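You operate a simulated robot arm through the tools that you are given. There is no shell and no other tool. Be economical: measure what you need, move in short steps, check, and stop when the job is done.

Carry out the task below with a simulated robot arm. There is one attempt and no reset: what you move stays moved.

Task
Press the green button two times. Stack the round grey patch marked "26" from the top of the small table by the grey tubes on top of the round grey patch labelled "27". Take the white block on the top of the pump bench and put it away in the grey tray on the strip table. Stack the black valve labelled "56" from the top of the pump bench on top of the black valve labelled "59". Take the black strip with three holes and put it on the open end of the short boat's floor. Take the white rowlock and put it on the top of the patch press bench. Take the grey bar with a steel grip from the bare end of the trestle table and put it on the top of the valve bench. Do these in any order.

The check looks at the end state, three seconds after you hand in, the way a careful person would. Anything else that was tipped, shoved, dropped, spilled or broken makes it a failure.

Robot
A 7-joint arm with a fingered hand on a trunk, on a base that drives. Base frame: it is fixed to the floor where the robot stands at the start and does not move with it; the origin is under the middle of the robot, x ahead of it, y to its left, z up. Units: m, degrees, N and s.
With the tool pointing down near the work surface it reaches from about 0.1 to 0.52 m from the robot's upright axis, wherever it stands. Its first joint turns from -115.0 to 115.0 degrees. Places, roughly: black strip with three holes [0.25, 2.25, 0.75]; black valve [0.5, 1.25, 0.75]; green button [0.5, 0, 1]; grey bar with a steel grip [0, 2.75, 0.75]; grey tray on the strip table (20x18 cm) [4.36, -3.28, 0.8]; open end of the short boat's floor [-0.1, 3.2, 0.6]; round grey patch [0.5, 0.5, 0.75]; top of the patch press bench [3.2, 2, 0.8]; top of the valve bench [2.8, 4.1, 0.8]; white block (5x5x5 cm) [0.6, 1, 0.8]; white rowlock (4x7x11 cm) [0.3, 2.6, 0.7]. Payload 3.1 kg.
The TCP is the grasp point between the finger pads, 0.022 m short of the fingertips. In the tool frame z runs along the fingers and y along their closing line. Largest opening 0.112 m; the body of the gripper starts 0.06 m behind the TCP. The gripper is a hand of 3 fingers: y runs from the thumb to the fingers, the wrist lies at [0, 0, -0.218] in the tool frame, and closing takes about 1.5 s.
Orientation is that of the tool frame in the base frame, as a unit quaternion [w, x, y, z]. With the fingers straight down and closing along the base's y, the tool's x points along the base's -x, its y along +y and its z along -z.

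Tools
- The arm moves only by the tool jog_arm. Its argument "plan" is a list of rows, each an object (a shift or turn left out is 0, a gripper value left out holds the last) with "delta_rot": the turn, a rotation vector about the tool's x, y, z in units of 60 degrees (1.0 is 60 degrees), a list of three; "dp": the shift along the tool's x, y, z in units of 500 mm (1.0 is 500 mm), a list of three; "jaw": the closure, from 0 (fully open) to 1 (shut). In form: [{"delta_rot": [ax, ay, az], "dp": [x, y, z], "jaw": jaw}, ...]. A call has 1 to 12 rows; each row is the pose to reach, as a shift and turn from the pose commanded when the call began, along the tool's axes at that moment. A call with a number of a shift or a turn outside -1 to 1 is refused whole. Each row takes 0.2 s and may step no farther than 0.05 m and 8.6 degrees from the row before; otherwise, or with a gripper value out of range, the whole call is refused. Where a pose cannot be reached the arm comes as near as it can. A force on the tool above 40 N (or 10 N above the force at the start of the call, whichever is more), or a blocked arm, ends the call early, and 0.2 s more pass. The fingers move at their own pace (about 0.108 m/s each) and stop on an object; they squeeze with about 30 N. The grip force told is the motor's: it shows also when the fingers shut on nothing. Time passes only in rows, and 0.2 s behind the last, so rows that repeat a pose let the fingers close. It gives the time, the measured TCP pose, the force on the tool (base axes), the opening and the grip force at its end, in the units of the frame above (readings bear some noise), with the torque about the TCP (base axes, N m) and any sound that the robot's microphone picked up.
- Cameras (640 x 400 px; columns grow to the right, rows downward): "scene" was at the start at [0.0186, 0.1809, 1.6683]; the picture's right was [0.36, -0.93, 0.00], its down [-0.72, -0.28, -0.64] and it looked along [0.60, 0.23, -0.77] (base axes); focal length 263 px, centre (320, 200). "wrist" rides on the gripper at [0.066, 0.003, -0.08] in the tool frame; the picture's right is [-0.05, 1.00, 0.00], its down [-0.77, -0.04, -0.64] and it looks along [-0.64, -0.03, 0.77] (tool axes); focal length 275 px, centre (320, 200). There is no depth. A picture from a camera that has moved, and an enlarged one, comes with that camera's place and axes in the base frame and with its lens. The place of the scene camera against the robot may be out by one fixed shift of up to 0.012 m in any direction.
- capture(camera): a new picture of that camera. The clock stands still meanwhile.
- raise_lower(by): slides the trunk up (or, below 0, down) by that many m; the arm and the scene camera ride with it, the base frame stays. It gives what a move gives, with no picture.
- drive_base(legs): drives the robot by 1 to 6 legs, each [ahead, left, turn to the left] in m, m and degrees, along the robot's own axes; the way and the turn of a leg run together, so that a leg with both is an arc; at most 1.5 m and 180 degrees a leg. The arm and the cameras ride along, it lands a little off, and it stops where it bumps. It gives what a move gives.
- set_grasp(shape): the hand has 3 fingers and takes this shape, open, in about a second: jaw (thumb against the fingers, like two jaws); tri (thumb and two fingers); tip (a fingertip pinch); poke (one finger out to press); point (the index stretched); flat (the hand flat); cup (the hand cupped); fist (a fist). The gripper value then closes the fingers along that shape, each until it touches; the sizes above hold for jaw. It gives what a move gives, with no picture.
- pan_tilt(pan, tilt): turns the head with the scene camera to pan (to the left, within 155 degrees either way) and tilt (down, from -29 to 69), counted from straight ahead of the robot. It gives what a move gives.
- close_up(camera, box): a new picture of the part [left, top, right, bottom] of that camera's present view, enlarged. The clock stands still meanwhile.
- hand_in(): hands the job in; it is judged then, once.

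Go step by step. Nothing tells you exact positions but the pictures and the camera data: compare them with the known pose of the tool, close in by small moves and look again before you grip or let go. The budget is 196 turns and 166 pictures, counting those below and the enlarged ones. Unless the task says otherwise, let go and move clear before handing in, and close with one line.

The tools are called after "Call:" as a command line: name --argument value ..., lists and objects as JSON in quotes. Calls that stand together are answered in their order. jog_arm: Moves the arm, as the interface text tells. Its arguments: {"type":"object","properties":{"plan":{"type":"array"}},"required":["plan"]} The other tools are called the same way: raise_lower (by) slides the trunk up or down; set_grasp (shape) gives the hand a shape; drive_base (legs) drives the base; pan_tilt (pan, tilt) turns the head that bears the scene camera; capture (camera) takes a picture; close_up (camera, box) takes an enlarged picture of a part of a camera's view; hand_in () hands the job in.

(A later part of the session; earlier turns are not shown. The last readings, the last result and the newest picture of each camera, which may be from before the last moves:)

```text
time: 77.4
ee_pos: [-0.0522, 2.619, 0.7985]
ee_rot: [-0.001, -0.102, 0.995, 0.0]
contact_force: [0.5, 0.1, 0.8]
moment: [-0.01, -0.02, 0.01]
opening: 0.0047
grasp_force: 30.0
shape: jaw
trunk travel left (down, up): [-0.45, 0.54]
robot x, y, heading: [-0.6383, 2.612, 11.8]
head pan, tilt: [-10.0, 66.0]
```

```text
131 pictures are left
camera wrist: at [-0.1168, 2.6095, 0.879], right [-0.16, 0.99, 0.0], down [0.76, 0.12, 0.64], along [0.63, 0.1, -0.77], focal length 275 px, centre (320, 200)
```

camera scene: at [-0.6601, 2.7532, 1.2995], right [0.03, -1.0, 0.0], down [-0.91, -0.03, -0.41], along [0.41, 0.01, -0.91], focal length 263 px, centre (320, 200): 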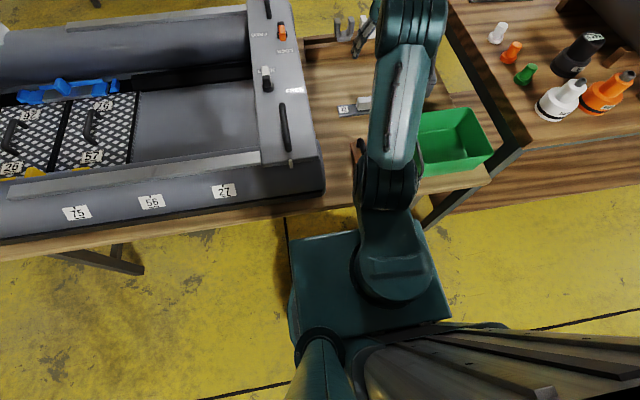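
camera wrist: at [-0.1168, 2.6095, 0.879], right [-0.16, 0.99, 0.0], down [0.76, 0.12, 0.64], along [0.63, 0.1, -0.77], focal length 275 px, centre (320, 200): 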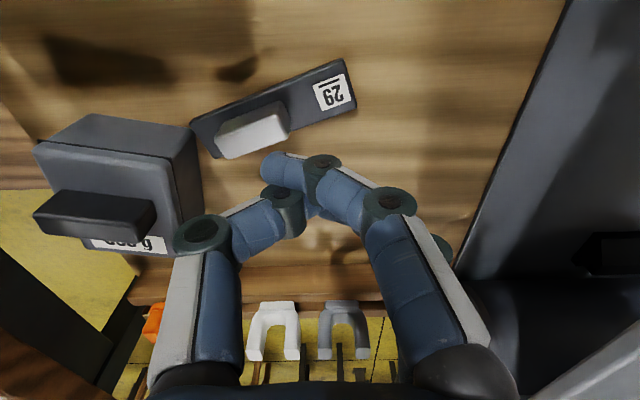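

I missed: the block sat about 1 cm nearer than my estimate, and the bar got turned about 18° toward the dark box. I'll regrip across the block: turn the hand about 72°.

Call:
jog_arm --plan '[{"dp": [0, 0, -0.06], "jaw": 0.4}, {"dp": [0, 0, -0.06], "delta_rot": [0, 0, 0.14], "jaw": 0.4}, {"dp": [0, 0, -0.06], "delta_rot": [0, 0, 0.28], "jaw": 0.4}, {"dp": [0, 0, -0.06], "delta_rot": [0, 0, 0.42], "jaw": 0.4}, {"dp": [0, 0, -0.06], "delta_rot": [0, 0, 0.56], "jaw": 0.4}, {"dp": [0, 0, -0.06], "delta_rot": [0, 0, 0.7], "jaw": 0.4}, {"dp": [0, 0, -0.06], "delta_rot": [0, 0, 0.84], "jaw": 0.4}, {"dp": [0, 0, -0.06], "delta_rot": [0, 0, 0.98], "jaw": 0.4}]'

Call:
jog_arm --plan '[{"delta_rot": [0, 0, 0.11]}, {"delta_rot": [0, 0, 0.215]}, {"delta_rot": [0, 0, 0.215]}]'

Call:
capture --camera "wrist"

Call:
close_up --camera "scene" --box '[300, 60, 460, 180]'

```text
time: 79.2
ee_pos: [-0.0498, 2.6205, 0.8283]
ee_rot: [0.0, 0.4, 0.916, -0.001]
contact_force: [0.0, -0.4, 0.0]
moment: [-0.01, -0.03, 0.02]
opening: 0.0669
grasp_force: 0.0
shape: jaw
trunk travel left (down, up): [-0.45, 0.54]
robot x, y, heading: [-0.6397, 2.6141, 11.4]
head pan, tilt: [-10.0, 66.0]
```

```text
time: 80.0
ee_pos: [-0.0505, 2.6181, 0.831]
ee_rot: [0.001, 0.5, 0.866, -0.001]
contact_force: [0.6, -0.2, 0.4]
moment: [0.0, -0.02, 0.0]
opening: 0.0668
grasp_force: 0.0
shape: jaw
trunk travel left (down, up): [-0.45, 0.54]
robot x, y, heading: [-0.6382, 2.6158, 11.8]
head pan, tilt: [-10.0, 66.0]
```

```text
130 pictures are left
camera wrist: at [-0.0808, 2.6783, 0.9108], right [0.89, 0.46, 0.0], down [0.35, -0.69, 0.64], along [0.29, -0.57, -0.77], focal length 275 px, centre (320, 200)
```

wrist: 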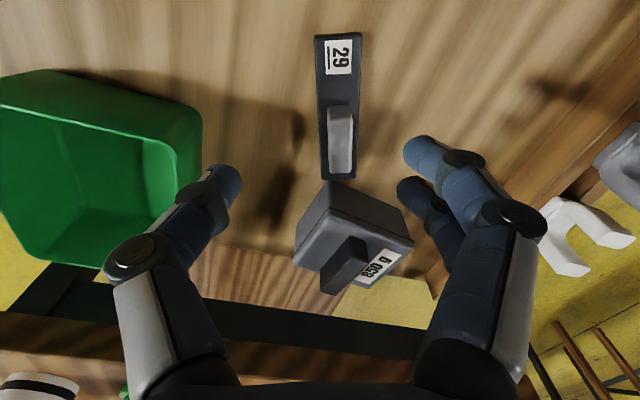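

```text
3.33 times, centred on (380, 120) of scene
camera zoom: at [-0.6599, 2.7533, 1.2995], right [0.03, -1.0, 0.0], down [-0.91, -0.03, -0.41], along [0.41, 0.01, -0.91], focal length 878 px, centre (120, 467)
```

zoom: 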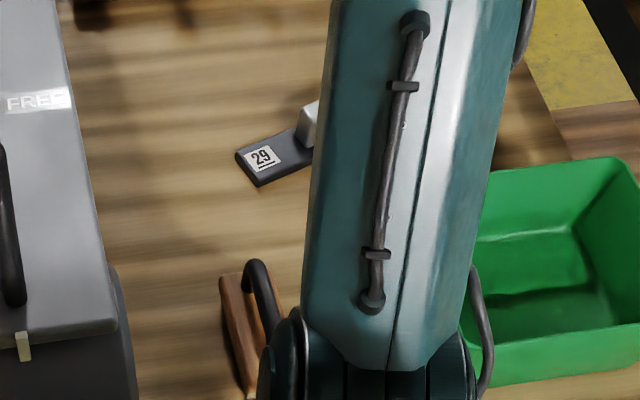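

The hand is now square to the bar. I shift over the block and descend to just above it, then check.

Call:
jog_arm --plan '[{"dp": [-0.038, 0.018, 0]}, {"dp": [-0.076, 0.036, 0]}, {"dp": [-0.076, 0.036, 0.08]}, {"dp": [-0.076, 0.036, 0.15]}, {"dp": [-0.076, 0.036, 0.2]}, {"dp": [-0.076, 0.036, 0.22]}, {"dp": [-0.076, 0.036, 0.22]}]'

Call:
capture --camera "wrist"

```text
time: 81.6
ee_pos: [-0.0168, 2.595, 0.7187]
ee_rot: [0.0, 0.5, 0.866, 0.0]
contact_force: [0.5, -0.3, -0.4]
moment: [-0.01, -0.01, 0.0]
opening: 0.0669
grasp_force: 0.0
shape: jaw
trunk travel left (down, up): [-0.45, 0.54]
robot x, y, heading: [-0.6347, 2.6135, 11.7]
head pan, tilt: [-10.0, 66.0]
```

```text
128 pictures are left
camera wrist: at [-0.0463, 2.6546, 0.7994], right [0.89, 0.46, 0.0], down [0.35, -0.69, 0.64], along [0.29, -0.57, -0.77], focal length 275 px, centre (320, 200)
```

wrist: 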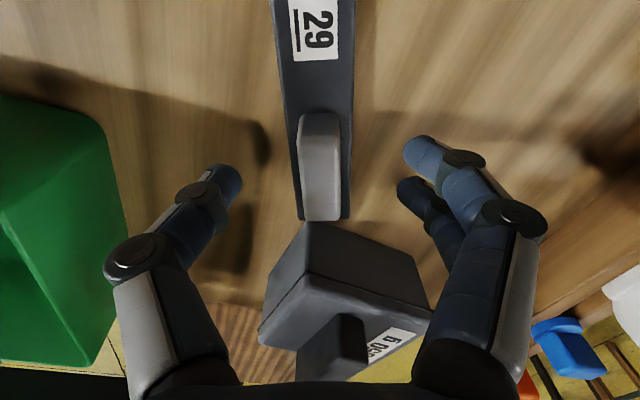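

Call:
jog_arm --plan '[{"dp": [-0.01, 0.0, 0.02]}, {"dp": [-0.01, 0.0, 0.05]}, {"dp": [-0.01, 0.0, 0.074]}, {"dp": [-0.01, 0.0, 0.074]}]'

Call:
capture --camera "wrist"

```text
time: 82.6
ee_pos: [-0.013, 2.5915, 0.6819]
ee_rot: [0.0, 0.5, 0.866, 0.0]
contact_force: [0.4, -0.3, -0.2]
moment: [0.02, 0.01, 0.02]
opening: 0.0669
grasp_force: 0.1
shape: jaw
trunk travel left (down, up): [-0.45, 0.54]
robot x, y, heading: [-0.6373, 2.612, 11.8]
head pan, tilt: [-10.0, 66.0]
```

```text
127 pictures are left
camera wrist: at [-0.0434, 2.6497, 0.7634], right [0.89, 0.46, 0.0], down [0.35, -0.69, 0.64], along [0.29, -0.57, -0.77], focal length 275 px, centre (320, 200)
```

wrist: 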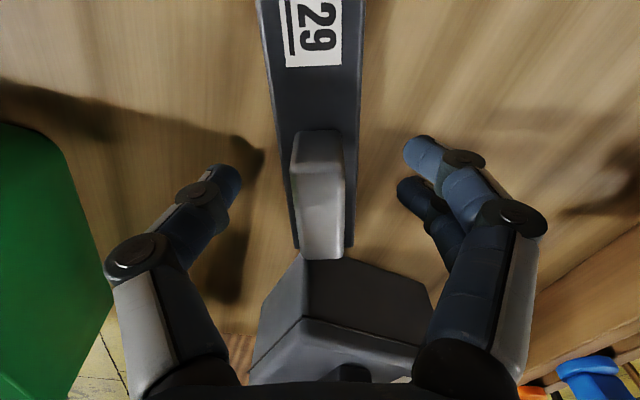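

Well aligned now. I go down and close across the block.

Call:
jog_arm --plan '[{"dp": [0, 0, 0.02]}, {"dp": [0, 0, 0.034]}, {"dp": [0, 0, 0.034], "jaw": 0.6}, {"dp": [0, 0, 0.034], "jaw": 0.8}, {"dp": [0, 0, 0.034], "jaw": 1}, {"dp": [0, 0, 0.034], "jaw": 1}, {"dp": [0, 0, 0.034], "jaw": 1}, {"dp": [0, 0, 0.034], "jaw": 1}]'

Call:
capture --camera "wrist"

```text
time: 84.4
ee_pos: [-0.013, 2.5918, 0.6656]
ee_rot: [0.0, 0.5, 0.866, 0.0]
contact_force: [-0.2, 0.4, 0.5]
moment: [-0.04, -0.06, 0.01]
opening: 0.0122
grasp_force: 30.6
shape: jaw
trunk travel left (down, up): [-0.45, 0.54]
robot x, y, heading: [-0.6339, 2.6112, 11.5]
head pan, tilt: [-10.0, 66.0]
```

```text
126 pictures are left
camera wrist: at [-0.0431, 2.6499, 0.7469], right [0.89, 0.46, 0.0], down [0.35, -0.69, 0.64], along [0.29, -0.57, -0.77], focal length 275 px, centre (320, 200)
```

wrist: 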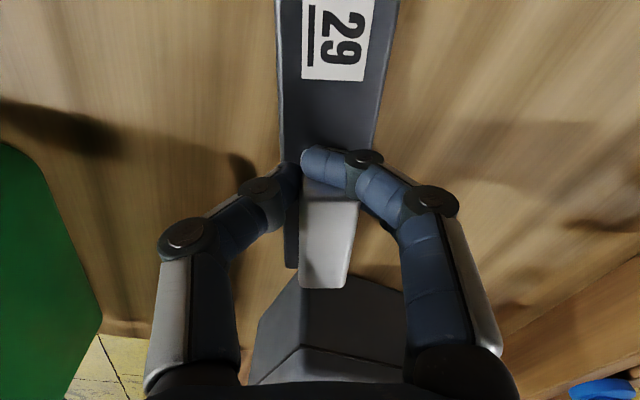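

I see now that the bright face is the block's top, so its centre is ~2 cm farther along. I reopen, shift 1.5 cm toward the box side, and look.

Call:
jog_arm --plan '[{"dp": [0, 0, 0], "jaw": 0.4}, {"dp": [0, 0, 0], "jaw": 0.4}, {"dp": [0, 0, 0], "jaw": 0.4}, {"dp": [-0.015, 0, 0], "jaw": 0.4}, {"dp": [-0.03, 0.0, 0], "jaw": 0.4}, {"dp": [-0.03, 0.0, 0], "jaw": 0.4}]'

Call:
capture --camera "wrist"

```text
time: 85.8
ee_pos: [-0.0052, 2.5774, 0.6664]
ee_rot: [0.0, 0.5, 0.866, 0.0]
contact_force: [-0.1, 0.1, -0.4]
moment: [-0.03, 0.0, 0.05]
opening: 0.0669
grasp_force: 0.0
shape: jaw
trunk travel left (down, up): [-0.45, 0.54]
robot x, y, heading: [-0.6376, 2.6128, 11.7]
head pan, tilt: [-10.0, 66.0]
```

```text
125 pictures are left
camera wrist: at [-0.036, 2.6368, 0.7463], right [0.89, 0.46, 0.0], down [0.35, -0.69, 0.64], along [0.29, -0.57, -0.77], focal length 275 px, centre (320, 200)
```

wrist: 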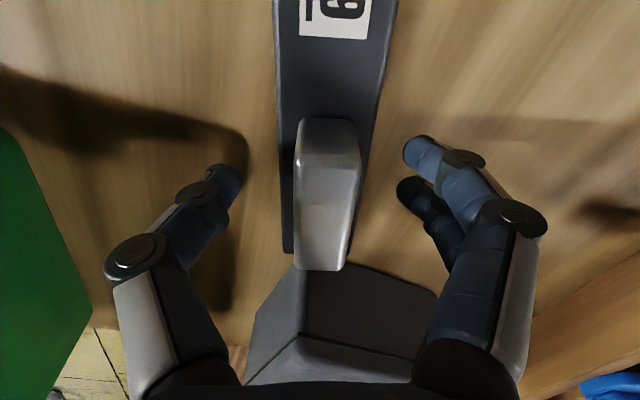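

Call:
jog_arm --plan '[{"dp": [0, 0, 0], "jaw": 0.7}, {"dp": [0, 0, 0], "jaw": 0.8}, {"dp": [0, 0, 0], "jaw": 1}, {"dp": [0, 0, 0], "jaw": 1}, {"dp": [0, 0, 0], "jaw": 1}, {"dp": [0, 0, 0], "jaw": 1}]'

Call:
jog_arm --plan '[{"dp": [0, 0, -0.03]}, {"dp": [0, 0, -0.06]}, {"dp": [0, 0, -0.1]}, {"dp": [0, 0, -0.18]}, {"dp": [0, 0, -0.26]}, {"dp": [0, 0, -0.3]}, {"dp": [0, 0, -0.3]}]'

Call:
capture --camera "wrist"

```text
time: 87.2
ee_pos: [-0.0048, 2.5781, 0.6649]
ee_rot: [0.0, 0.5, 0.866, 0.001]
contact_force: [0.3, -0.4, 0.3]
moment: [0.01, -0.02, -0.02]
opening: 0.0183
grasp_force: 30.5
shape: jaw
trunk travel left (down, up): [-0.45, 0.54]
robot x, y, heading: [-0.6393, 2.6149, 11.9]
head pan, tilt: [-10.0, 66.0]
```

```text
time: 88.8
ee_pos: [-0.0053, 2.5804, 0.8148]
ee_rot: [0.001, 0.5, 0.866, 0.0]
contact_force: [-0.3, -0.2, -1.3]
moment: [-0.01, 0.01, -0.01]
opening: 0.0187
grasp_force: 29.9
shape: jaw
trunk travel left (down, up): [-0.45, 0.54]
robot x, y, heading: [-0.6342, 2.6151, 11.6]
head pan, tilt: [-10.0, 66.0]
```

```text
124 pictures are left
camera wrist: at [-0.0354, 2.6387, 0.8946], right [0.89, 0.46, 0.0], down [0.35, -0.69, 0.64], along [0.29, -0.57, -0.77], focal length 275 px, centre (320, 200)
```

wrist: 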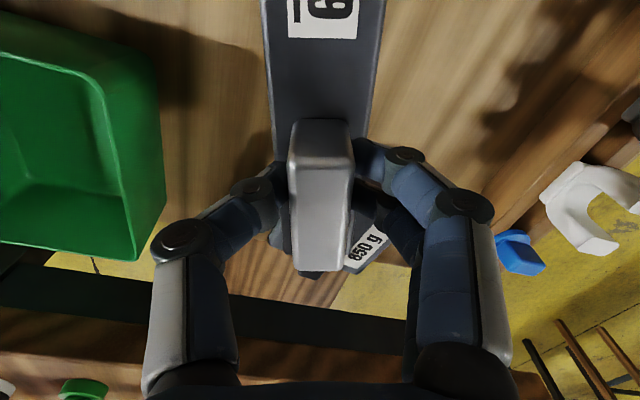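

The bar is held firmly. I raise, back off, tuck the arm, then strafe past the boat's far end and cross.

Call:
raise_lower --by 0.35

Call:
drive_base --legs '[[-0.3, 0, 0]]'

Call:
jog_arm --plan '[{"dp": [0.048, -0.07, 0]}, {"dp": [0.096, -0.14, 0]}, {"dp": [0.144, -0.21, 0]}, {"dp": [0.19, -0.28, 0]}, {"dp": [0.24, -0.35, 0]}, {"dp": [0.29, -0.42, 0]}, {"dp": [0.33, -0.48, 0]}]'

Call:
drive_base --legs '[[0, 1.0, 0], [0, 0.88, 0]]'

Call:
pan_tilt --pan -5 --tilt 35

Call:
capture --camera "scene"

```text
time: 92.3
ee_pos: [-0.0043, 2.5798, 1.1638]
ee_rot: [0.0, 0.5, 0.866, 0.0]
contact_force: [0.3, -0.6, -1.1]
moment: [-0.03, -0.02, 0.03]
opening: 0.0181
grasp_force: 30.1
shape: jaw
trunk travel left (down, up): [-0.8, 0.19]
robot x, y, heading: [-0.6359, 2.6166, 11.7]
head pan, tilt: [-10.0, 66.0]
```

```text
time: 94.3
ee_pos: [-0.2999, 2.5198, 1.163]
ee_rot: [0.0, 0.499, 0.866, 0.0]
contact_force: [0.2, -0.3, -1.2]
moment: [0.01, 0.01, 0.04]
opening: 0.0185
grasp_force: 29.9
shape: jaw
trunk travel left (down, up): [-0.8, 0.19]
robot x, y, heading: [-0.9306, 2.5523, 11.6]
head pan, tilt: [-10.0, 66.0]
```

```text
time: 95.9
ee_pos: [-0.5709, 2.5478, 1.1635]
ee_rot: [0.002, 0.495, 0.869, -0.002]
contact_force: [0.2, 0.1, -1.4]
moment: [-0.01, -0.02, 0.01]
opening: 0.0181
grasp_force: 30.3
shape: jaw
out of reach, approached as far as the arm can: row 7
trunk travel left (down, up): [-0.8, 0.19]
robot x, y, heading: [-0.9323, 2.5554, 11.7]
head pan, tilt: [-10.0, 66.0]
```

```text
time: 105.4
ee_pos: [-0.9737, 4.3959, 1.1637]
ee_rot: [0.0, 0.493, 0.87, 0.0]
contact_force: [0.2, -0.3, -1.7]
moment: [-0.01, 0.01, 0.01]
opening: 0.0179
grasp_force: 29.8
shape: jaw
trunk travel left (down, up): [-0.8, 0.19]
robot x, y, heading: [-1.3299, 4.4079, 12.5]
head pan, tilt: [-10.0, 66.0]
```

```text
time: 106.4
ee_pos: [-0.9743, 4.395, 1.1648]
ee_rot: [0.0, 0.494, 0.869, -0.001]
contact_force: [0.3, 0.3, -1.2]
moment: [0.0, -0.03, -0.02]
opening: 0.0182
grasp_force: 29.7
shape: jaw
trunk travel left (down, up): [-0.8, 0.19]
robot x, y, heading: [-1.3331, 4.4021, 12.6]
head pan, tilt: [-5.0, 35.0]
```

```text
123 pictures are left
camera scene: at [-1.3304, 4.5522, 1.6903], right [0.13, -0.99, 0.0], down [-0.57, -0.07, -0.82], along [0.81, 0.11, -0.57], focal length 263 px, centre (320, 200)
```

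scene: 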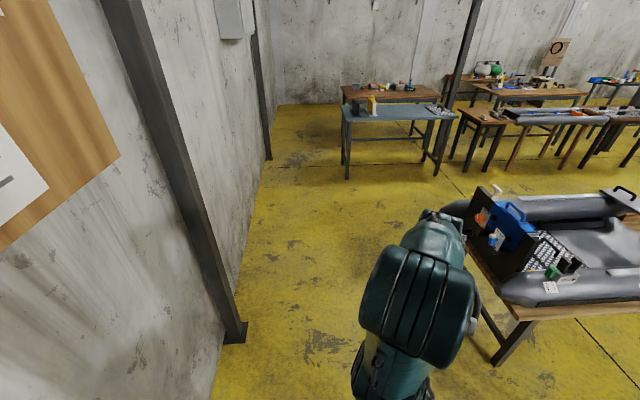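

The lane past the boat end is clear (about 0.6 m on each side). I continue straight along the wall toward the valve bench's left end.

Call:
drive_base --legs '[[0, 0, -2.2], [1.5, 0.15, 0], [1.4, 0, 0]]'

Call:
pan_tilt --pan -35 --tilt 40

Call:
capture --camera "scene"

```text
refused: leg 2 is longer than a leg can be; nothing moved
```

```text
time: 107.3
ee_pos: [-0.9745, 4.3963, 1.1646]
ee_rot: [0.0, 0.494, 0.87, 0.0]
contact_force: [0.0, 0.4, 0.1]
moment: [0.03, -0.02, -0.01]
opening: 0.0183
grasp_force: 29.7
shape: jaw
trunk travel left (down, up): [-0.8, 0.19]
robot x, y, heading: [-1.3313, 4.4033, 12.4]
head pan, tilt: [-35.0, 40.0]
```

```text
122 pictures are left
camera scene: at [-1.3391, 4.5084, 1.6829], right [-0.38, -0.92, 0.0], down [-0.59, 0.25, -0.77], along [0.71, -0.29, -0.64], focal length 263 px, centre (320, 200)
```

scene: 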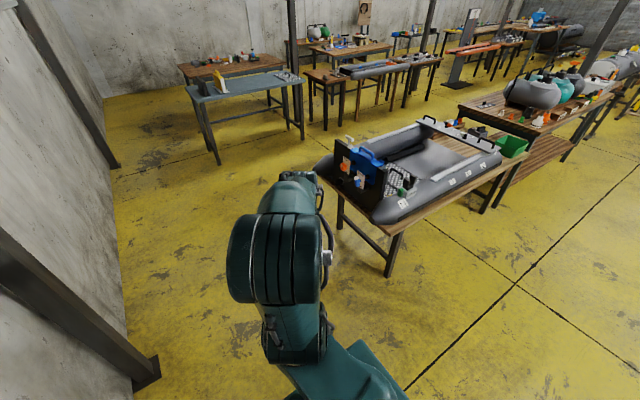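

Call:
drive_base --legs '[[0, 0, -2.2], [1.4, 0.15, 0], [1.5, 0, 0]]'

Call:
capture --camera "scene"

```text
time: 121.9
ee_pos: [1.8851, 5.0129, 1.165]
ee_rot: [-0.001, 0.519, 0.855, 0.0]
contact_force: [-0.5, -0.3, -1.0]
moment: [0.01, 0.01, 0.0]
opening: 0.0183
grasp_force: 29.6
shape: jaw
trunk travel left (down, up): [-0.8, 0.19]
robot x, y, heading: [1.5251, 5.0419, 9.0]
head pan, tilt: [-35.0, 40.0]
```

```text
121 pictures are left
camera scene: at [1.5279, 5.1468, 1.6829], right [-0.44, -0.9, 0.0], down [-0.58, 0.28, -0.77], along [0.69, -0.34, -0.64], focal length 263 px, centre (320, 200)
```

scene: 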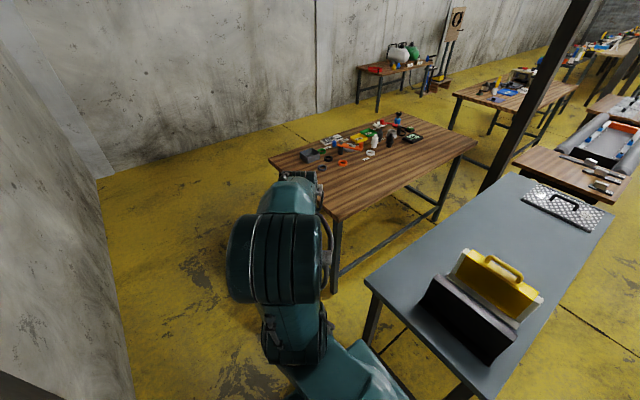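

The valve bench's left end is bare near (2.49, 4.49). I swing round past the teal table's corner and face the bench end.

Call:
drive_base --legs '[[0, 0.12, 0], [0.865, 0, 0], [0, 0, -89], [0.25, 0, 0]]'

Call:
pan_tilt --pan 10 --tilt 60

Call:
capture --camera "scene"

Call:
capture --camera "wrist"

```text
time: 132.5
ee_pos: [2.3983, 4.6963, 1.1647]
ee_rot: [-0.001, 0.968, 0.251, 0.001]
contact_force: [1.5, -0.7, -1.1]
moment: [-0.03, -0.01, 0.0]
opening: 0.0182
grasp_force: 30.1
shape: jaw
trunk travel left (down, up): [-0.8, 0.19]
robot x, y, heading: [2.4147, 5.0549, -78.9]
head pan, tilt: [-35.0, 40.0]
```

```text
time: 133.6
ee_pos: [2.3979, 4.6951, 1.1645]
ee_rot: [0.0, 0.968, 0.251, 0.0]
contact_force: [-0.1, 0.7, -1.8]
moment: [0.03, 0.0, -0.01]
opening: 0.0181
grasp_force: 30.6
shape: jaw
trunk travel left (down, up): [-0.8, 0.19]
robot x, y, heading: [2.4164, 5.0556, -79.5]
head pan, tilt: [10.0, 60.0]
```

```text
120 pictures are left
camera scene: at [2.5862, 5.0789, 1.6561], right [-0.94, -0.35, 0.0], down [-0.31, 0.81, -0.5], along [0.18, -0.47, -0.87], focal length 263 px, centre (320, 200)
```

scene: 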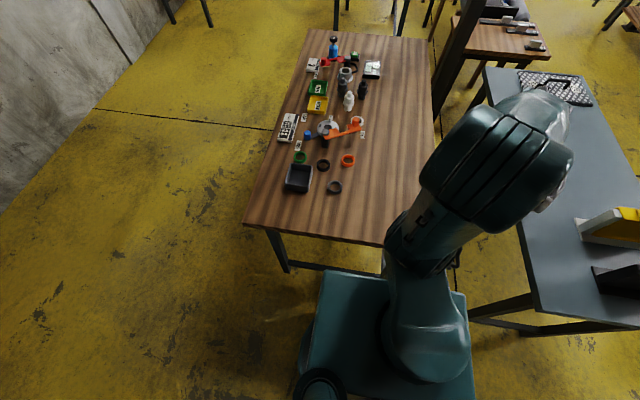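

```text
119 pictures are left
camera wrist: at [2.4572, 4.7249, 1.2453], right [0.45, -0.9, 0.0], down [-0.69, -0.34, 0.64], along [-0.57, -0.28, -0.77], focal length 275 px, centre (320, 200)
```

wrist: 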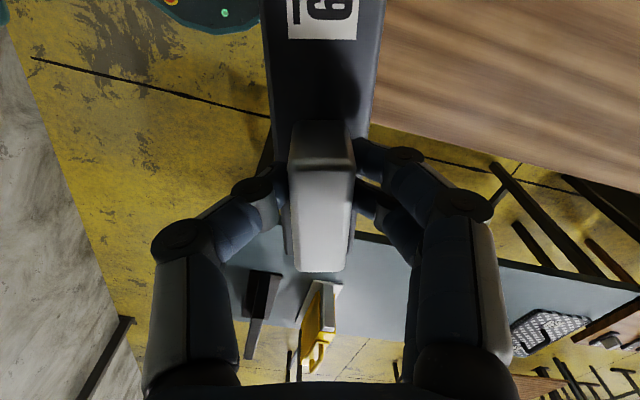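

I reach out to the bare spot around (2.56, 4.50) and lower toward it.

Call:
jog_arm --plan '[{"dp": [0.015, 0.085, 0]}, {"dp": [0.031, 0.17, 0]}, {"dp": [0.046, 0.25, 0]}, {"dp": [0.062, 0.335, 0]}, {"dp": [0.078, 0.42, 0]}, {"dp": [0.093, 0.5, 0]}, {"dp": [0.093, 0.5, 0]}]'

Call:
raise_lower --by -0.26

Call:
capture --camera "wrist"

Call:
capture --camera "scene"

```text
time: 135.2
ee_pos: [2.5592, 4.4996, 1.1658]
ee_rot: [0.0, 0.968, 0.252, 0.0]
contact_force: [0.0, 0.6, -0.7]
moment: [0.0, 0.0, -0.03]
opening: 0.0181
grasp_force: 29.3
shape: jaw
trunk travel left (down, up): [-0.8, 0.19]
robot x, y, heading: [2.4158, 5.052, -78.9]
head pan, tilt: [10.0, 60.0]
```

```text
time: 137.9
ee_pos: [2.5595, 4.4993, 0.906]
ee_rot: [0.0, 0.968, 0.252, 0.0]
contact_force: [-0.3, 0.6, -1.2]
moment: [0.0, -0.02, -0.01]
opening: 0.018
grasp_force: 30.4
shape: jaw
trunk travel left (down, up): [-0.54, 0.45]
robot x, y, heading: [2.4172, 5.0515, -78.9]
head pan, tilt: [10.0, 60.0]
```

```text
118 pictures are left
camera wrist: at [2.6191, 4.5293, 0.9866], right [0.45, -0.9, 0.0], down [-0.69, -0.34, 0.64], along [-0.57, -0.28, -0.77], focal length 275 px, centre (320, 200)
```

wrist: 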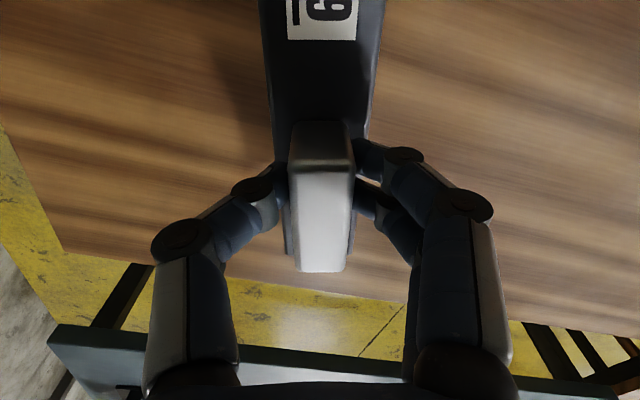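

```text
117 pictures are left
camera scene: at [2.5863, 5.0792, 1.3961], right [-0.93, -0.36, 0.0], down [-0.31, 0.81, -0.5], along [0.18, -0.47, -0.87], focal length 263 px, centre (320, 200)
```

scene: 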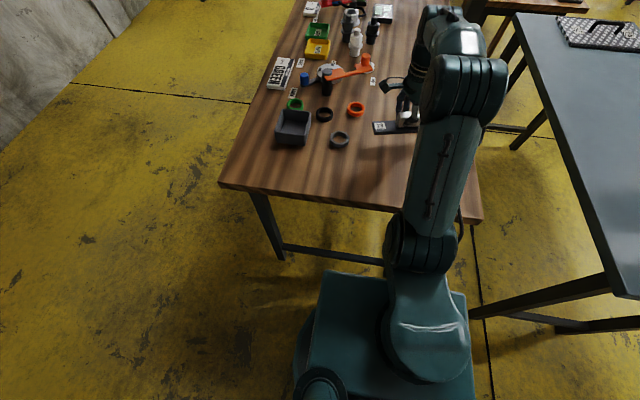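

Bench top comes out near z≈0.80. I descend gently.

Call:
jog_arm --plan '[{"dp": [0, 0, 0.05]}, {"dp": [0, 0, 0.1]}, {"dp": [0, 0, 0.12]}, {"dp": [0, 0, 0.13]}, {"dp": [0, 0, 0.138]}, {"dp": [0, 0, 0.146]}]'

Call:
close_up --camera "scene" --box '[340, 60, 480, 160]'

```text
time: 139.2
ee_pos: [2.5589, 4.4995, 0.8404]
ee_rot: [0.008, 0.968, 0.251, -0.001]
contact_force: [-1.3, 4.9, 30.8]
moment: [0.04, 0.01, -0.01]
opening: 0.0216
grasp_force: 30.4
shape: jaw
trunk travel left (down, up): [-0.54, 0.45]
robot x, y, heading: [2.4218, 5.0531, -79.4]
head pan, tilt: [10.0, 60.0]
stopped in row 6: the force on the tool passed its limit at 43 N (the readings are from after the stop); the commanded pose is now the measured one
```

```text
4.00 times, centred on (410, 110) of scene
camera zoom: at [2.5851, 5.0845, 1.3964], right [-0.93, -0.36, 0.0], down [-0.31, 0.81, -0.5], along [0.18, -0.47, -0.86], focal length 1054 px, centre (-40, 560)
```

zoom: 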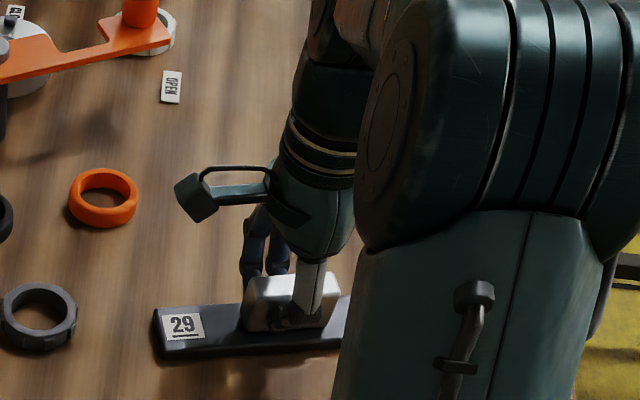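

It rests on the bench. I ease the pressure and open.

Call:
jog_arm --plan '[{"dp": [0, 0, -0.006]}, {"dp": [0, 0, -0.006], "jaw": 0.6}, {"dp": [0, 0, -0.006], "jaw": 0.45}, {"dp": [0, 0, -0.006], "jaw": 0.4}, {"dp": [0, 0, -0.006], "jaw": 0.4}, {"dp": [0, 0, -0.05], "jaw": 0.4}, {"dp": [0, 0, -0.12], "jaw": 0.4}, {"dp": [0, 0, -0.2], "jaw": 0.4}, {"dp": [0, 0, -0.26], "jaw": 0.4}]'

Call:
capture --camera "wrist"

```text
time: 141.2
ee_pos: [2.5615, 4.4988, 0.9693]
ee_rot: [0.004, 0.968, 0.251, -0.001]
contact_force: [0.9, -0.3, -0.8]
moment: [0.02, 0.02, -0.01]
opening: 0.0665
grasp_force: 0.0
shape: jaw
trunk travel left (down, up): [-0.54, 0.45]
robot x, y, heading: [2.4138, 5.0507, -79.2]
head pan, tilt: [10.0, 60.0]
```

```text
115 pictures are left
camera wrist: at [2.6202, 4.5295, 1.0496], right [0.45, -0.9, 0.01], down [-0.69, -0.34, 0.64], along [-0.57, -0.29, -0.77], focal length 275 px, centre (320, 200)
```

wrist: 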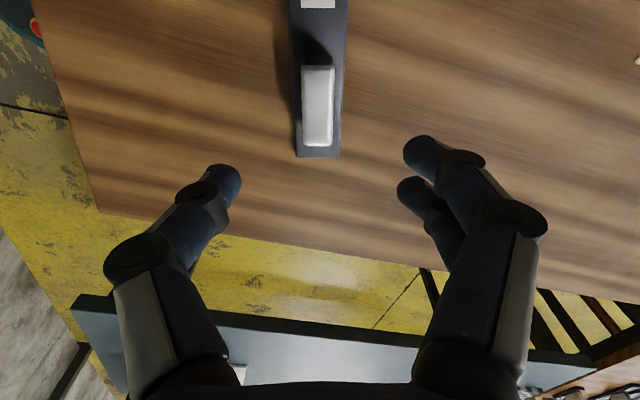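

The bar is placed on the valve bench. I tuck the arm, turn the wrist back, and drive round to the far side of the boat/pump bench line.

Call:
raise_lower --by 0.26

Call:
jog_arm --plan '[{"dp": [-0.015, -0.085, 0], "delta_rot": [0, 0, -0.13]}, {"dp": [-0.031, -0.17, 0], "delta_rot": [0, 0, -0.26]}, {"dp": [-0.046, -0.25, 0], "delta_rot": [0, 0, -0.39]}, {"dp": [-0.062, -0.335, 0], "delta_rot": [0, 0, -0.52]}, {"dp": [-0.078, -0.42, 0], "delta_rot": [0, 0, -0.65]}, {"dp": [-0.093, -0.5, 0], "delta_rot": [0, 0, -0.78]}, {"dp": [-0.093, -0.5, 0], "delta_rot": [0, 0, -0.9]}, {"dp": [-0.093, -0.5, 0], "delta_rot": [0, 0, -1.0]}]'

Call:
drive_base --legs '[[-0.25, 0, 0], [0, 0, 89], [-1.45, 0, 0], [0, 0, 180], [0.35, 0, 0]]'

Call:
pan_tilt --pan 40 --tilt 40

Call:
capture --camera "scene"

```text
time: 143.9
ee_pos: [2.5601, 4.499, 1.2281]
ee_rot: [0.004, 0.968, 0.251, 0.0]
contact_force: [0.6, -1.1, -0.4]
moment: [-0.01, 0.01, -0.03]
opening: 0.0668
grasp_force: 0.0
shape: jaw
trunk travel left (down, up): [-0.8, 0.19]
robot x, y, heading: [2.4177, 5.0521, -79.4]
head pan, tilt: [10.0, 60.0]
```

```text
time: 145.7
ee_pos: [2.3974, 4.6948, 1.2259]
ee_rot: [0.004, 0.712, 0.702, -0.002]
contact_force: [-1.1, -1.3, 0.4]
moment: [0.0, 0.0, 0.02]
opening: 0.0666
grasp_force: 0.1
shape: jaw
trunk travel left (down, up): [-0.8, 0.19]
robot x, y, heading: [2.4138, 5.0544, -79.5]
head pan, tilt: [10.0, 60.0]
```

```text
time: 167.2
ee_pos: [0.2369, 5.1023, 1.2261]
ee_rot: [0.001, 0.998, -0.057, -0.005]
contact_force: [-0.1, -0.7, 0.3]
moment: [0.0, 0.01, -0.01]
opening: 0.0666
grasp_force: 0.0
shape: jaw
trunk travel left (down, up): [-0.8, 0.19]
robot x, y, heading: [0.5953, 5.0464, -174.8]
head pan, tilt: [10.0, 60.0]
```

```text
time: 168.1
ee_pos: [0.237, 5.1024, 1.2267]
ee_rot: [0.001, 0.998, -0.055, -0.004]
contact_force: [0.6, 0.4, -0.1]
moment: [-0.02, 0.01, 0.03]
opening: 0.0669
grasp_force: 0.1
shape: jaw
trunk travel left (down, up): [-0.8, 0.19]
robot x, y, heading: [0.5955, 5.053, -174.6]
head pan, tilt: [40.0, 40.0]
```

```text
114 pictures are left
camera scene: at [0.6146, 4.8427, 1.6828], right [-0.71, 0.7, 0.0], down [0.45, 0.46, -0.77], along [-0.54, -0.54, -0.64], focal length 263 px, centre (320, 200)
```

scene: 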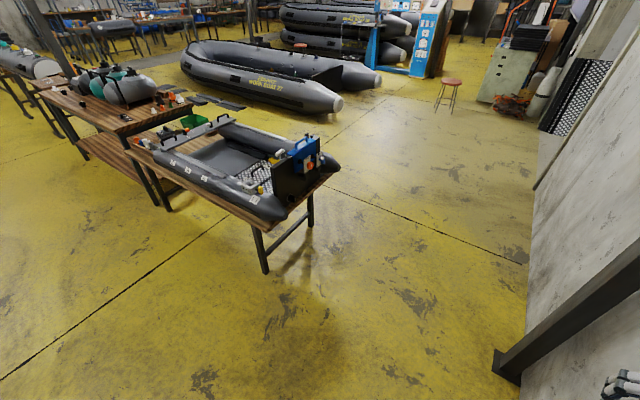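

I turn square to the bench line and strafe down to the strip.

Call:
drive_base --legs '[[0, 0, 5], [0, 1.4, 0], [0, 1.36, 0], [0.15, 0, 0]]'

Call:
pan_tilt --pan -15 --tilt 55

Call:
capture --camera "scene"

Call:
capture --camera "wrist"

```text
time: 182.8
ee_pos: [0.5244, 2.3585, 1.2272]
ee_rot: [0.0, 1.0, -0.021, -0.005]
contact_force: [0.5, -0.1, -0.6]
moment: [-0.01, 0.0, 0.03]
opening: 0.0669
grasp_force: 0.1
shape: jaw
trunk travel left (down, up): [-0.8, 0.19]
robot x, y, heading: [0.8865, 2.3325, -170.9]
head pan, tilt: [40.0, 40.0]
```

```text
time: 184.1
ee_pos: [0.5255, 2.3572, 1.2257]
ee_rot: [0.001, 1.0, -0.021, -0.005]
contact_force: [0.2, -0.3, 0.0]
moment: [0.01, 0.02, 0.0]
opening: 0.0667
grasp_force: 0.0
shape: jaw
trunk travel left (down, up): [-0.8, 0.19]
robot x, y, heading: [0.8803, 2.3309, -170.6]
head pan, tilt: [-15.0, 55.0]
```

```text
113 pictures are left
camera scene: at [0.9035, 2.1966, 1.6622], right [0.1, 1.0, 0.0], down [0.82, -0.08, -0.57], along [-0.57, 0.06, -0.82], focal length 263 px, centre (320, 200)
```

scene: 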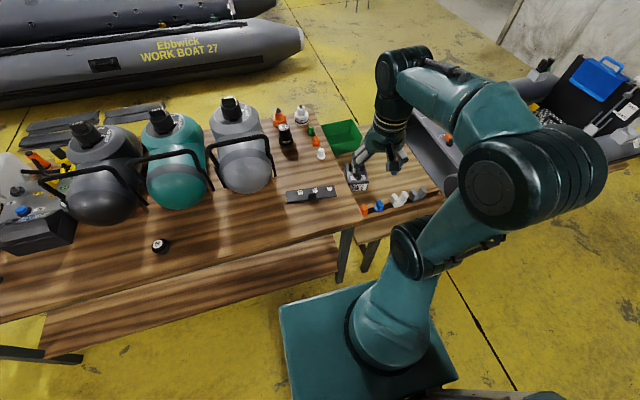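

```text
112 pictures are left
camera wrist: at [0.5917, 2.3525, 1.3064], right [-0.09, -1.0, 0.0], down [-0.76, 0.07, 0.64], along [-0.64, 0.05, -0.77], focal length 275 px, centre (320, 200)
```

wrist: 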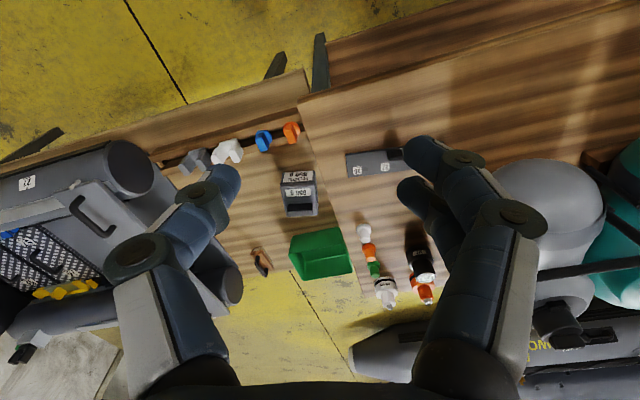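

The strip is near (0.25, 2.225, 0.78). I close in by 0.1 m and bring the hand above it.

Call:
drive_base --legs '[[0.1, 0, 0]]'

Call:
jog_arm --plan '[{"dp": [-0.07, 0.05, 0], "jaw": 0.2}, {"dp": [-0.14, 0.1, 0], "jaw": 0.2}, {"dp": [-0.21, 0.15, 0], "jaw": 0.2}, {"dp": [-0.28, 0.2, 0], "jaw": 0.2}, {"dp": [-0.33, 0.25, 0], "jaw": 0.2}, {"dp": [-0.33, 0.25, 0], "jaw": 0.2}]'

Call:
raise_lower --by -0.27

Call:
capture --camera "wrist"

Call:
close_up --camera "scene" --box '[220, 100, 460, 250]'

```text
time: 185.2
ee_pos: [0.4282, 2.3423, 1.2258]
ee_rot: [0.0, 1.0, -0.021, -0.005]
contact_force: [-0.3, -0.1, 0.4]
moment: [-0.01, -0.02, -0.02]
opening: 0.0669
grasp_force: 0.2
shape: jaw
trunk travel left (down, up): [-0.8, 0.19]
robot x, y, heading: [0.7892, 2.3149, -170.6]
head pan, tilt: [-15.0, 55.0]
```

```text
time: 186.6
ee_pos: [0.2569, 2.2246, 1.2293]
ee_rot: [0.001, 1.0, -0.021, -0.005]
contact_force: [-0.3, -0.7, 0.4]
moment: [-0.03, 0.0, 0.0]
opening: 0.0895
grasp_force: 0.0
shape: jaw
trunk travel left (down, up): [-0.8, 0.19]
robot x, y, heading: [0.7873, 2.3128, -170.7]
head pan, tilt: [-15.0, 55.0]
```

```text
time: 189.3
ee_pos: [0.2578, 2.2245, 0.9578]
ee_rot: [0.001, 1.0, -0.02, -0.005]
contact_force: [-0.2, 0.0, -0.3]
moment: [0.03, 0.03, -0.02]
opening: 0.0894
grasp_force: 0.1
shape: jaw
trunk travel left (down, up): [-0.53, 0.46]
robot x, y, heading: [0.7869, 2.3161, -170.7]
head pan, tilt: [-15.0, 55.0]
```

```text
111 pictures are left
camera wrist: at [0.3238, 2.2177, 1.0381], right [-0.09, -1.0, 0.0], down [-0.76, 0.07, 0.64], along [-0.64, 0.05, -0.77], focal length 275 px, centre (320, 200)
```

wrist: 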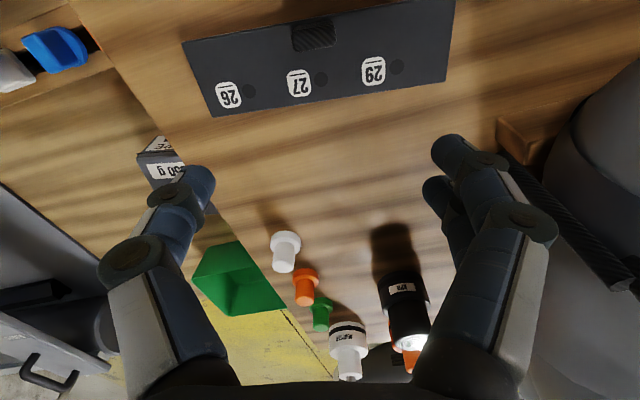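

```text
2.67 times, centred on (340, 175) of scene
camera zoom: at [0.8065, 2.1807, 1.3922], right [0.1, 1.0, 0.0], down [0.82, -0.08, -0.57], along [-0.57, 0.06, -0.82], focal length 702 px, centre (267, 267)
```

zoom: 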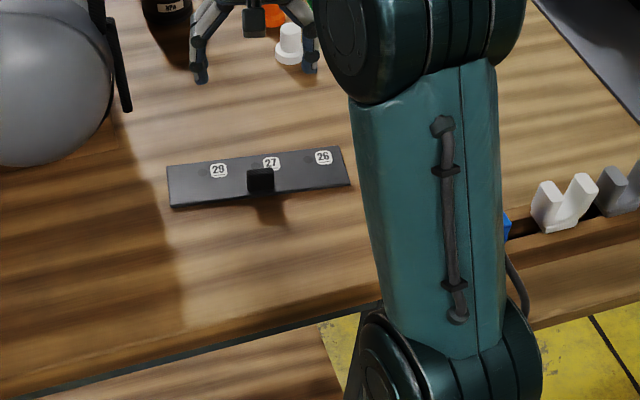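

The strip carries a ridged knob on its near edge, about (0.29, 2.224). I line up over the knob, turn 6°, and descend.

Call:
jog_arm --plan '[{"dp": [0.035, 0.0, 0], "delta_rot": [0, 0, -0.05]}, {"dp": [0.07, 0.0, 0.02], "delta_rot": [0, 0, -0.1]}, {"dp": [0.07, 0.0, 0.08], "delta_rot": [0, 0, -0.1]}, {"dp": [0.07, 0.0, 0.14], "delta_rot": [0, 0, -0.1]}, {"dp": [0.07, 0.0, 0.17], "delta_rot": [0, 0, -0.1]}, {"dp": [0.07, 0.0, 0.17], "delta_rot": [0, 0, -0.1]}]'

Call:
capture --camera "wrist"

```text
time: 190.8
ee_pos: [0.2919, 2.2214, 0.872]
ee_rot: [0.0, 0.999, 0.033, -0.005]
contact_force: [-1.1, -0.3, 0.5]
moment: [0.0, 0.01, 0.02]
opening: 0.0896
grasp_force: 0.1
shape: jaw
trunk travel left (down, up): [-0.53, 0.46]
robot x, y, heading: [0.7864, 2.3179, -170.6]
head pan, tilt: [-15.0, 55.0]
```

```text
109 pictures are left
camera wrist: at [0.3583, 2.2232, 0.9518], right [0.02, -1.0, 0.0], down [-0.77, -0.01, 0.64], along [-0.64, -0.01, -0.77], focal length 275 px, centre (320, 200)
```

wrist: 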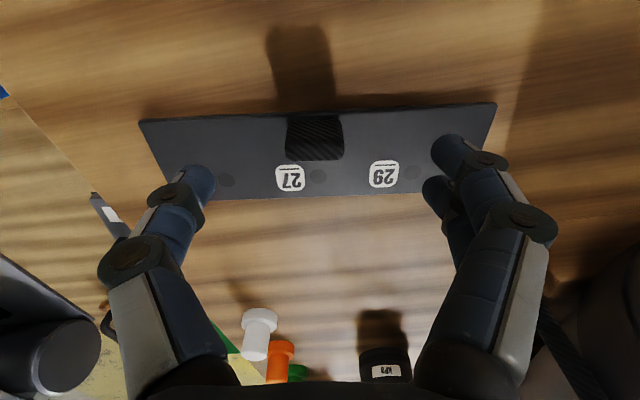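

Call:
jog_arm --plan '[{"dp": [-0.008, -0.006, 0.02], "jaw": 0.4}, {"dp": [-0.012, -0.006, 0.05], "jaw": 0.4}, {"dp": [-0.012, -0.006, 0.064], "jaw": 0.4}, {"dp": [-0.012, -0.006, 0.064], "jaw": 0.4}]'

Call:
capture --camera "wrist"

Call:
close_up --camera "scene" --box '[260, 130, 380, 205]'

```text
time: 191.8
ee_pos: [0.285, 2.2248, 0.8391]
ee_rot: [0.001, 0.999, 0.032, -0.004]
contact_force: [0.0, 0.1, -0.6]
moment: [0.01, 0.0, -0.02]
opening: 0.0678
grasp_force: 0.1
shape: jaw
trunk travel left (down, up): [-0.53, 0.46]
robot x, y, heading: [0.7867, 2.3111, -170.6]
head pan, tilt: [-15.0, 55.0]
```

```text
108 pictures are left
camera wrist: at [0.352, 2.226, 0.9203], right [0.02, -1.0, 0.0], down [-0.77, -0.01, 0.64], along [-0.64, -0.01, -0.77], focal length 275 px, centre (320, 200)
```

wrist: 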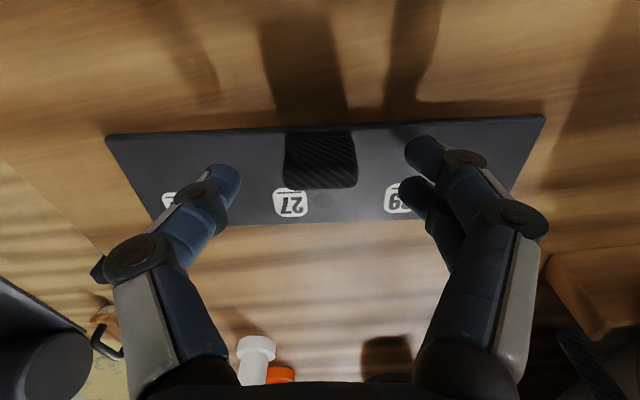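

```text
5.33 times, centred on (320, 168) of scene
camera zoom: at [0.8064, 2.1807, 1.3922], right [0.1, 1.0, 0.0], down [0.82, -0.08, -0.57], along [-0.57, 0.06, -0.82], focal length 1405 px, centre (320, 373)
```

zoom: 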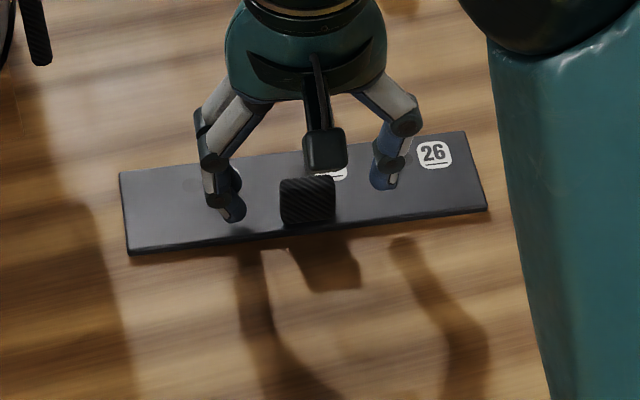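

The knob is centred between the fingers. I go down and close.

Call:
jog_arm --plan '[{"dp": [-0.004, 0, 0.014]}, {"dp": [-0.004, 0, 0.024]}, {"dp": [-0.004, 0, 0.032]}, {"dp": [-0.004, 0, 0.032], "jaw": 0.7}, {"dp": [-0.004, 0, 0.032], "jaw": 1}, {"dp": [-0.004, 0, 0.032], "jaw": 1}, {"dp": [-0.004, 0, 0.032], "jaw": 1}, {"dp": [-0.004, 0, 0.032], "jaw": 1}]'

Call:
capture --camera "wrist"

```text
time: 193.6
ee_pos: [0.2845, 2.2261, 0.8264]
ee_rot: [0.002, 1.0, 0.031, -0.005]
contact_force: [-2.3, 8.0, 27.6]
moment: [-0.28, -0.26, -0.24]
opening: 0.0219
grasp_force: 30.0
shape: jaw
trunk travel left (down, up): [-0.53, 0.46]
robot x, y, heading: [0.7857, 2.3129, -170.5]
head pan, tilt: [-15.0, 55.0]
```

```text
106 pictures are left
camera wrist: at [0.3516, 2.2278, 0.907], right [0.02, -1.0, 0.0], down [-0.76, -0.01, 0.65], along [-0.65, -0.01, -0.76], focal length 275 px, centre (320, 200)
```

wrist: 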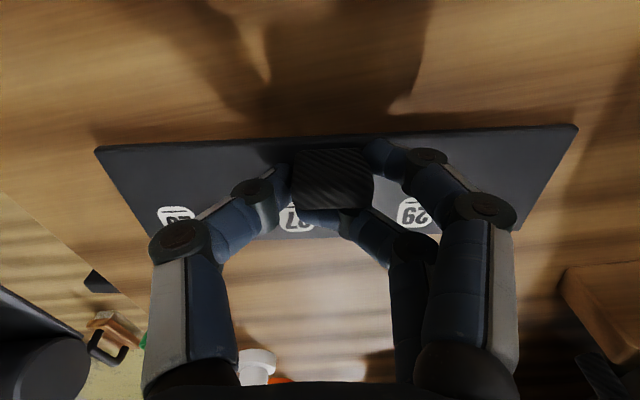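

Gripped. I lift and check.

Call:
jog_arm --plan '[{"dp": [0, 0, -0.02]}, {"dp": [0, 0, -0.05]}, {"dp": [0, 0, -0.1]}, {"dp": [0, 0, -0.18]}, {"dp": [0, 0, -0.26]}, {"dp": [0, 0, -0.26]}]'

Call:
capture --camera "wrist"

Call:
capture --camera "scene"

```text
time: 194.9
ee_pos: [0.284, 2.2236, 0.9559]
ee_rot: [0.0, 0.999, 0.031, -0.004]
contact_force: [0.7, -0.6, -0.1]
moment: [-0.01, -0.01, 0.0]
opening: 0.0184
grasp_force: 29.5
shape: jaw
trunk travel left (down, up): [-0.53, 0.46]
robot x, y, heading: [0.7869, 2.3124, -170.7]
head pan, tilt: [-15.0, 55.0]
```

```text
105 pictures are left
camera wrist: at [0.3506, 2.2258, 1.0359], right [0.02, -1.0, 0.0], down [-0.77, -0.01, 0.64], along [-0.64, -0.01, -0.77], focal length 275 px, centre (320, 200)
```

wrist: 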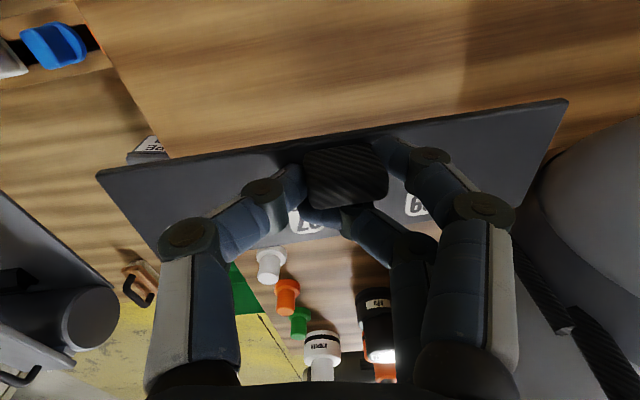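

```text
104 pictures are left
camera scene: at [0.8062, 2.1807, 1.3922], right [0.1, 1.0, 0.0], down [0.82, -0.08, -0.57], along [-0.57, 0.06, -0.82], focal length 263 px, centre (320, 200)
```

scene: 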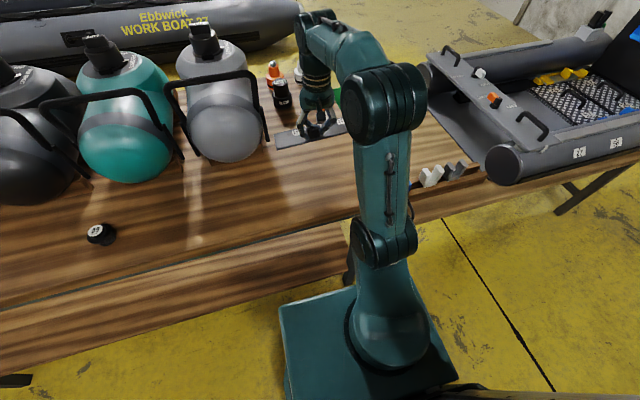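

The strip is lifted. I raise it well clear and strafe along to the boat.

Call:
raise_lower --by 0.22

Call:
drive_base --legs '[[0, 0, 1], [0, -0.92, 0]]'

Call:
pan_tilt --pan 18 --tilt 60

Call:
capture --camera "scene"

Call:
capture --camera "wrist"

```text
time: 197.3
ee_pos: [0.2837, 2.2255, 1.1749]
ee_rot: [0.0, 1.0, 0.031, -0.005]
contact_force: [0.1, 0.2, -1.4]
moment: [-0.02, -0.03, -0.04]
opening: 0.0186
grasp_force: 29.6
shape: jaw
trunk travel left (down, up): [-0.75, 0.24]
robot x, y, heading: [0.7856, 2.3161, -170.7]
head pan, tilt: [-15.0, 55.0]
```

```text
time: 202.4
ee_pos: [0.1177, 3.1143, 1.1743]
ee_rot: [-0.001, 0.999, 0.044, -0.005]
contact_force: [0.7, 0.0, -0.9]
moment: [0.04, 0.02, 0.05]
opening: 0.019
grasp_force: 30.5
shape: jaw
trunk travel left (down, up): [-0.75, 0.24]
robot x, y, heading: [0.6176, 3.216, -169.4]
head pan, tilt: [-15.0, 55.0]
```

```text
time: 203.4
ee_pos: [0.1176, 3.1139, 1.1754]
ee_rot: [0.0, 0.999, 0.045, -0.004]
contact_force: [-0.2, 0.5, -1.0]
moment: [0.02, -0.02, -0.01]
opening: 0.0187
grasp_force: 30.1
shape: jaw
trunk travel left (down, up): [-0.75, 0.24]
robot x, y, heading: [0.6173, 3.2162, -168.9]
head pan, tilt: [18.0, 60.0]
```

```text
103 pictures are left
camera scene: at [0.6547, 3.0459, 1.6061], right [-0.48, 0.88, 0.0], down [0.76, 0.42, -0.5], along [-0.44, -0.24, -0.87], focal length 263 px, centre (320, 200)
```

scene: 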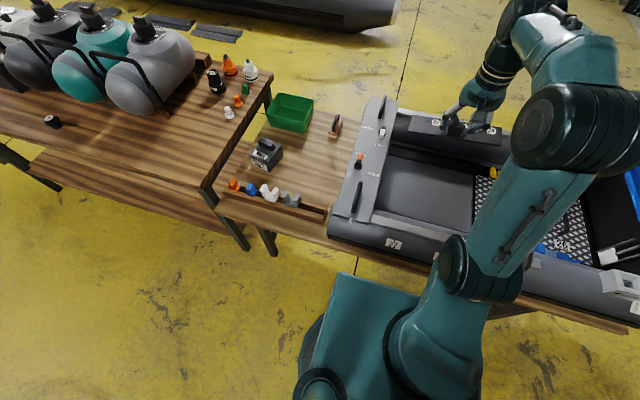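

```text
102 pictures are left
camera wrist: at [0.1846, 3.1171, 1.2555], right [0.04, -1.0, 0.0], down [-0.77, -0.03, 0.64], along [-0.64, -0.03, -0.77], focal length 275 px, centre (320, 200)
```

wrist: 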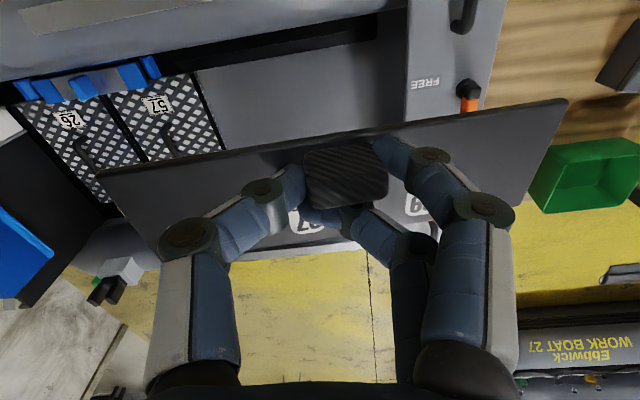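

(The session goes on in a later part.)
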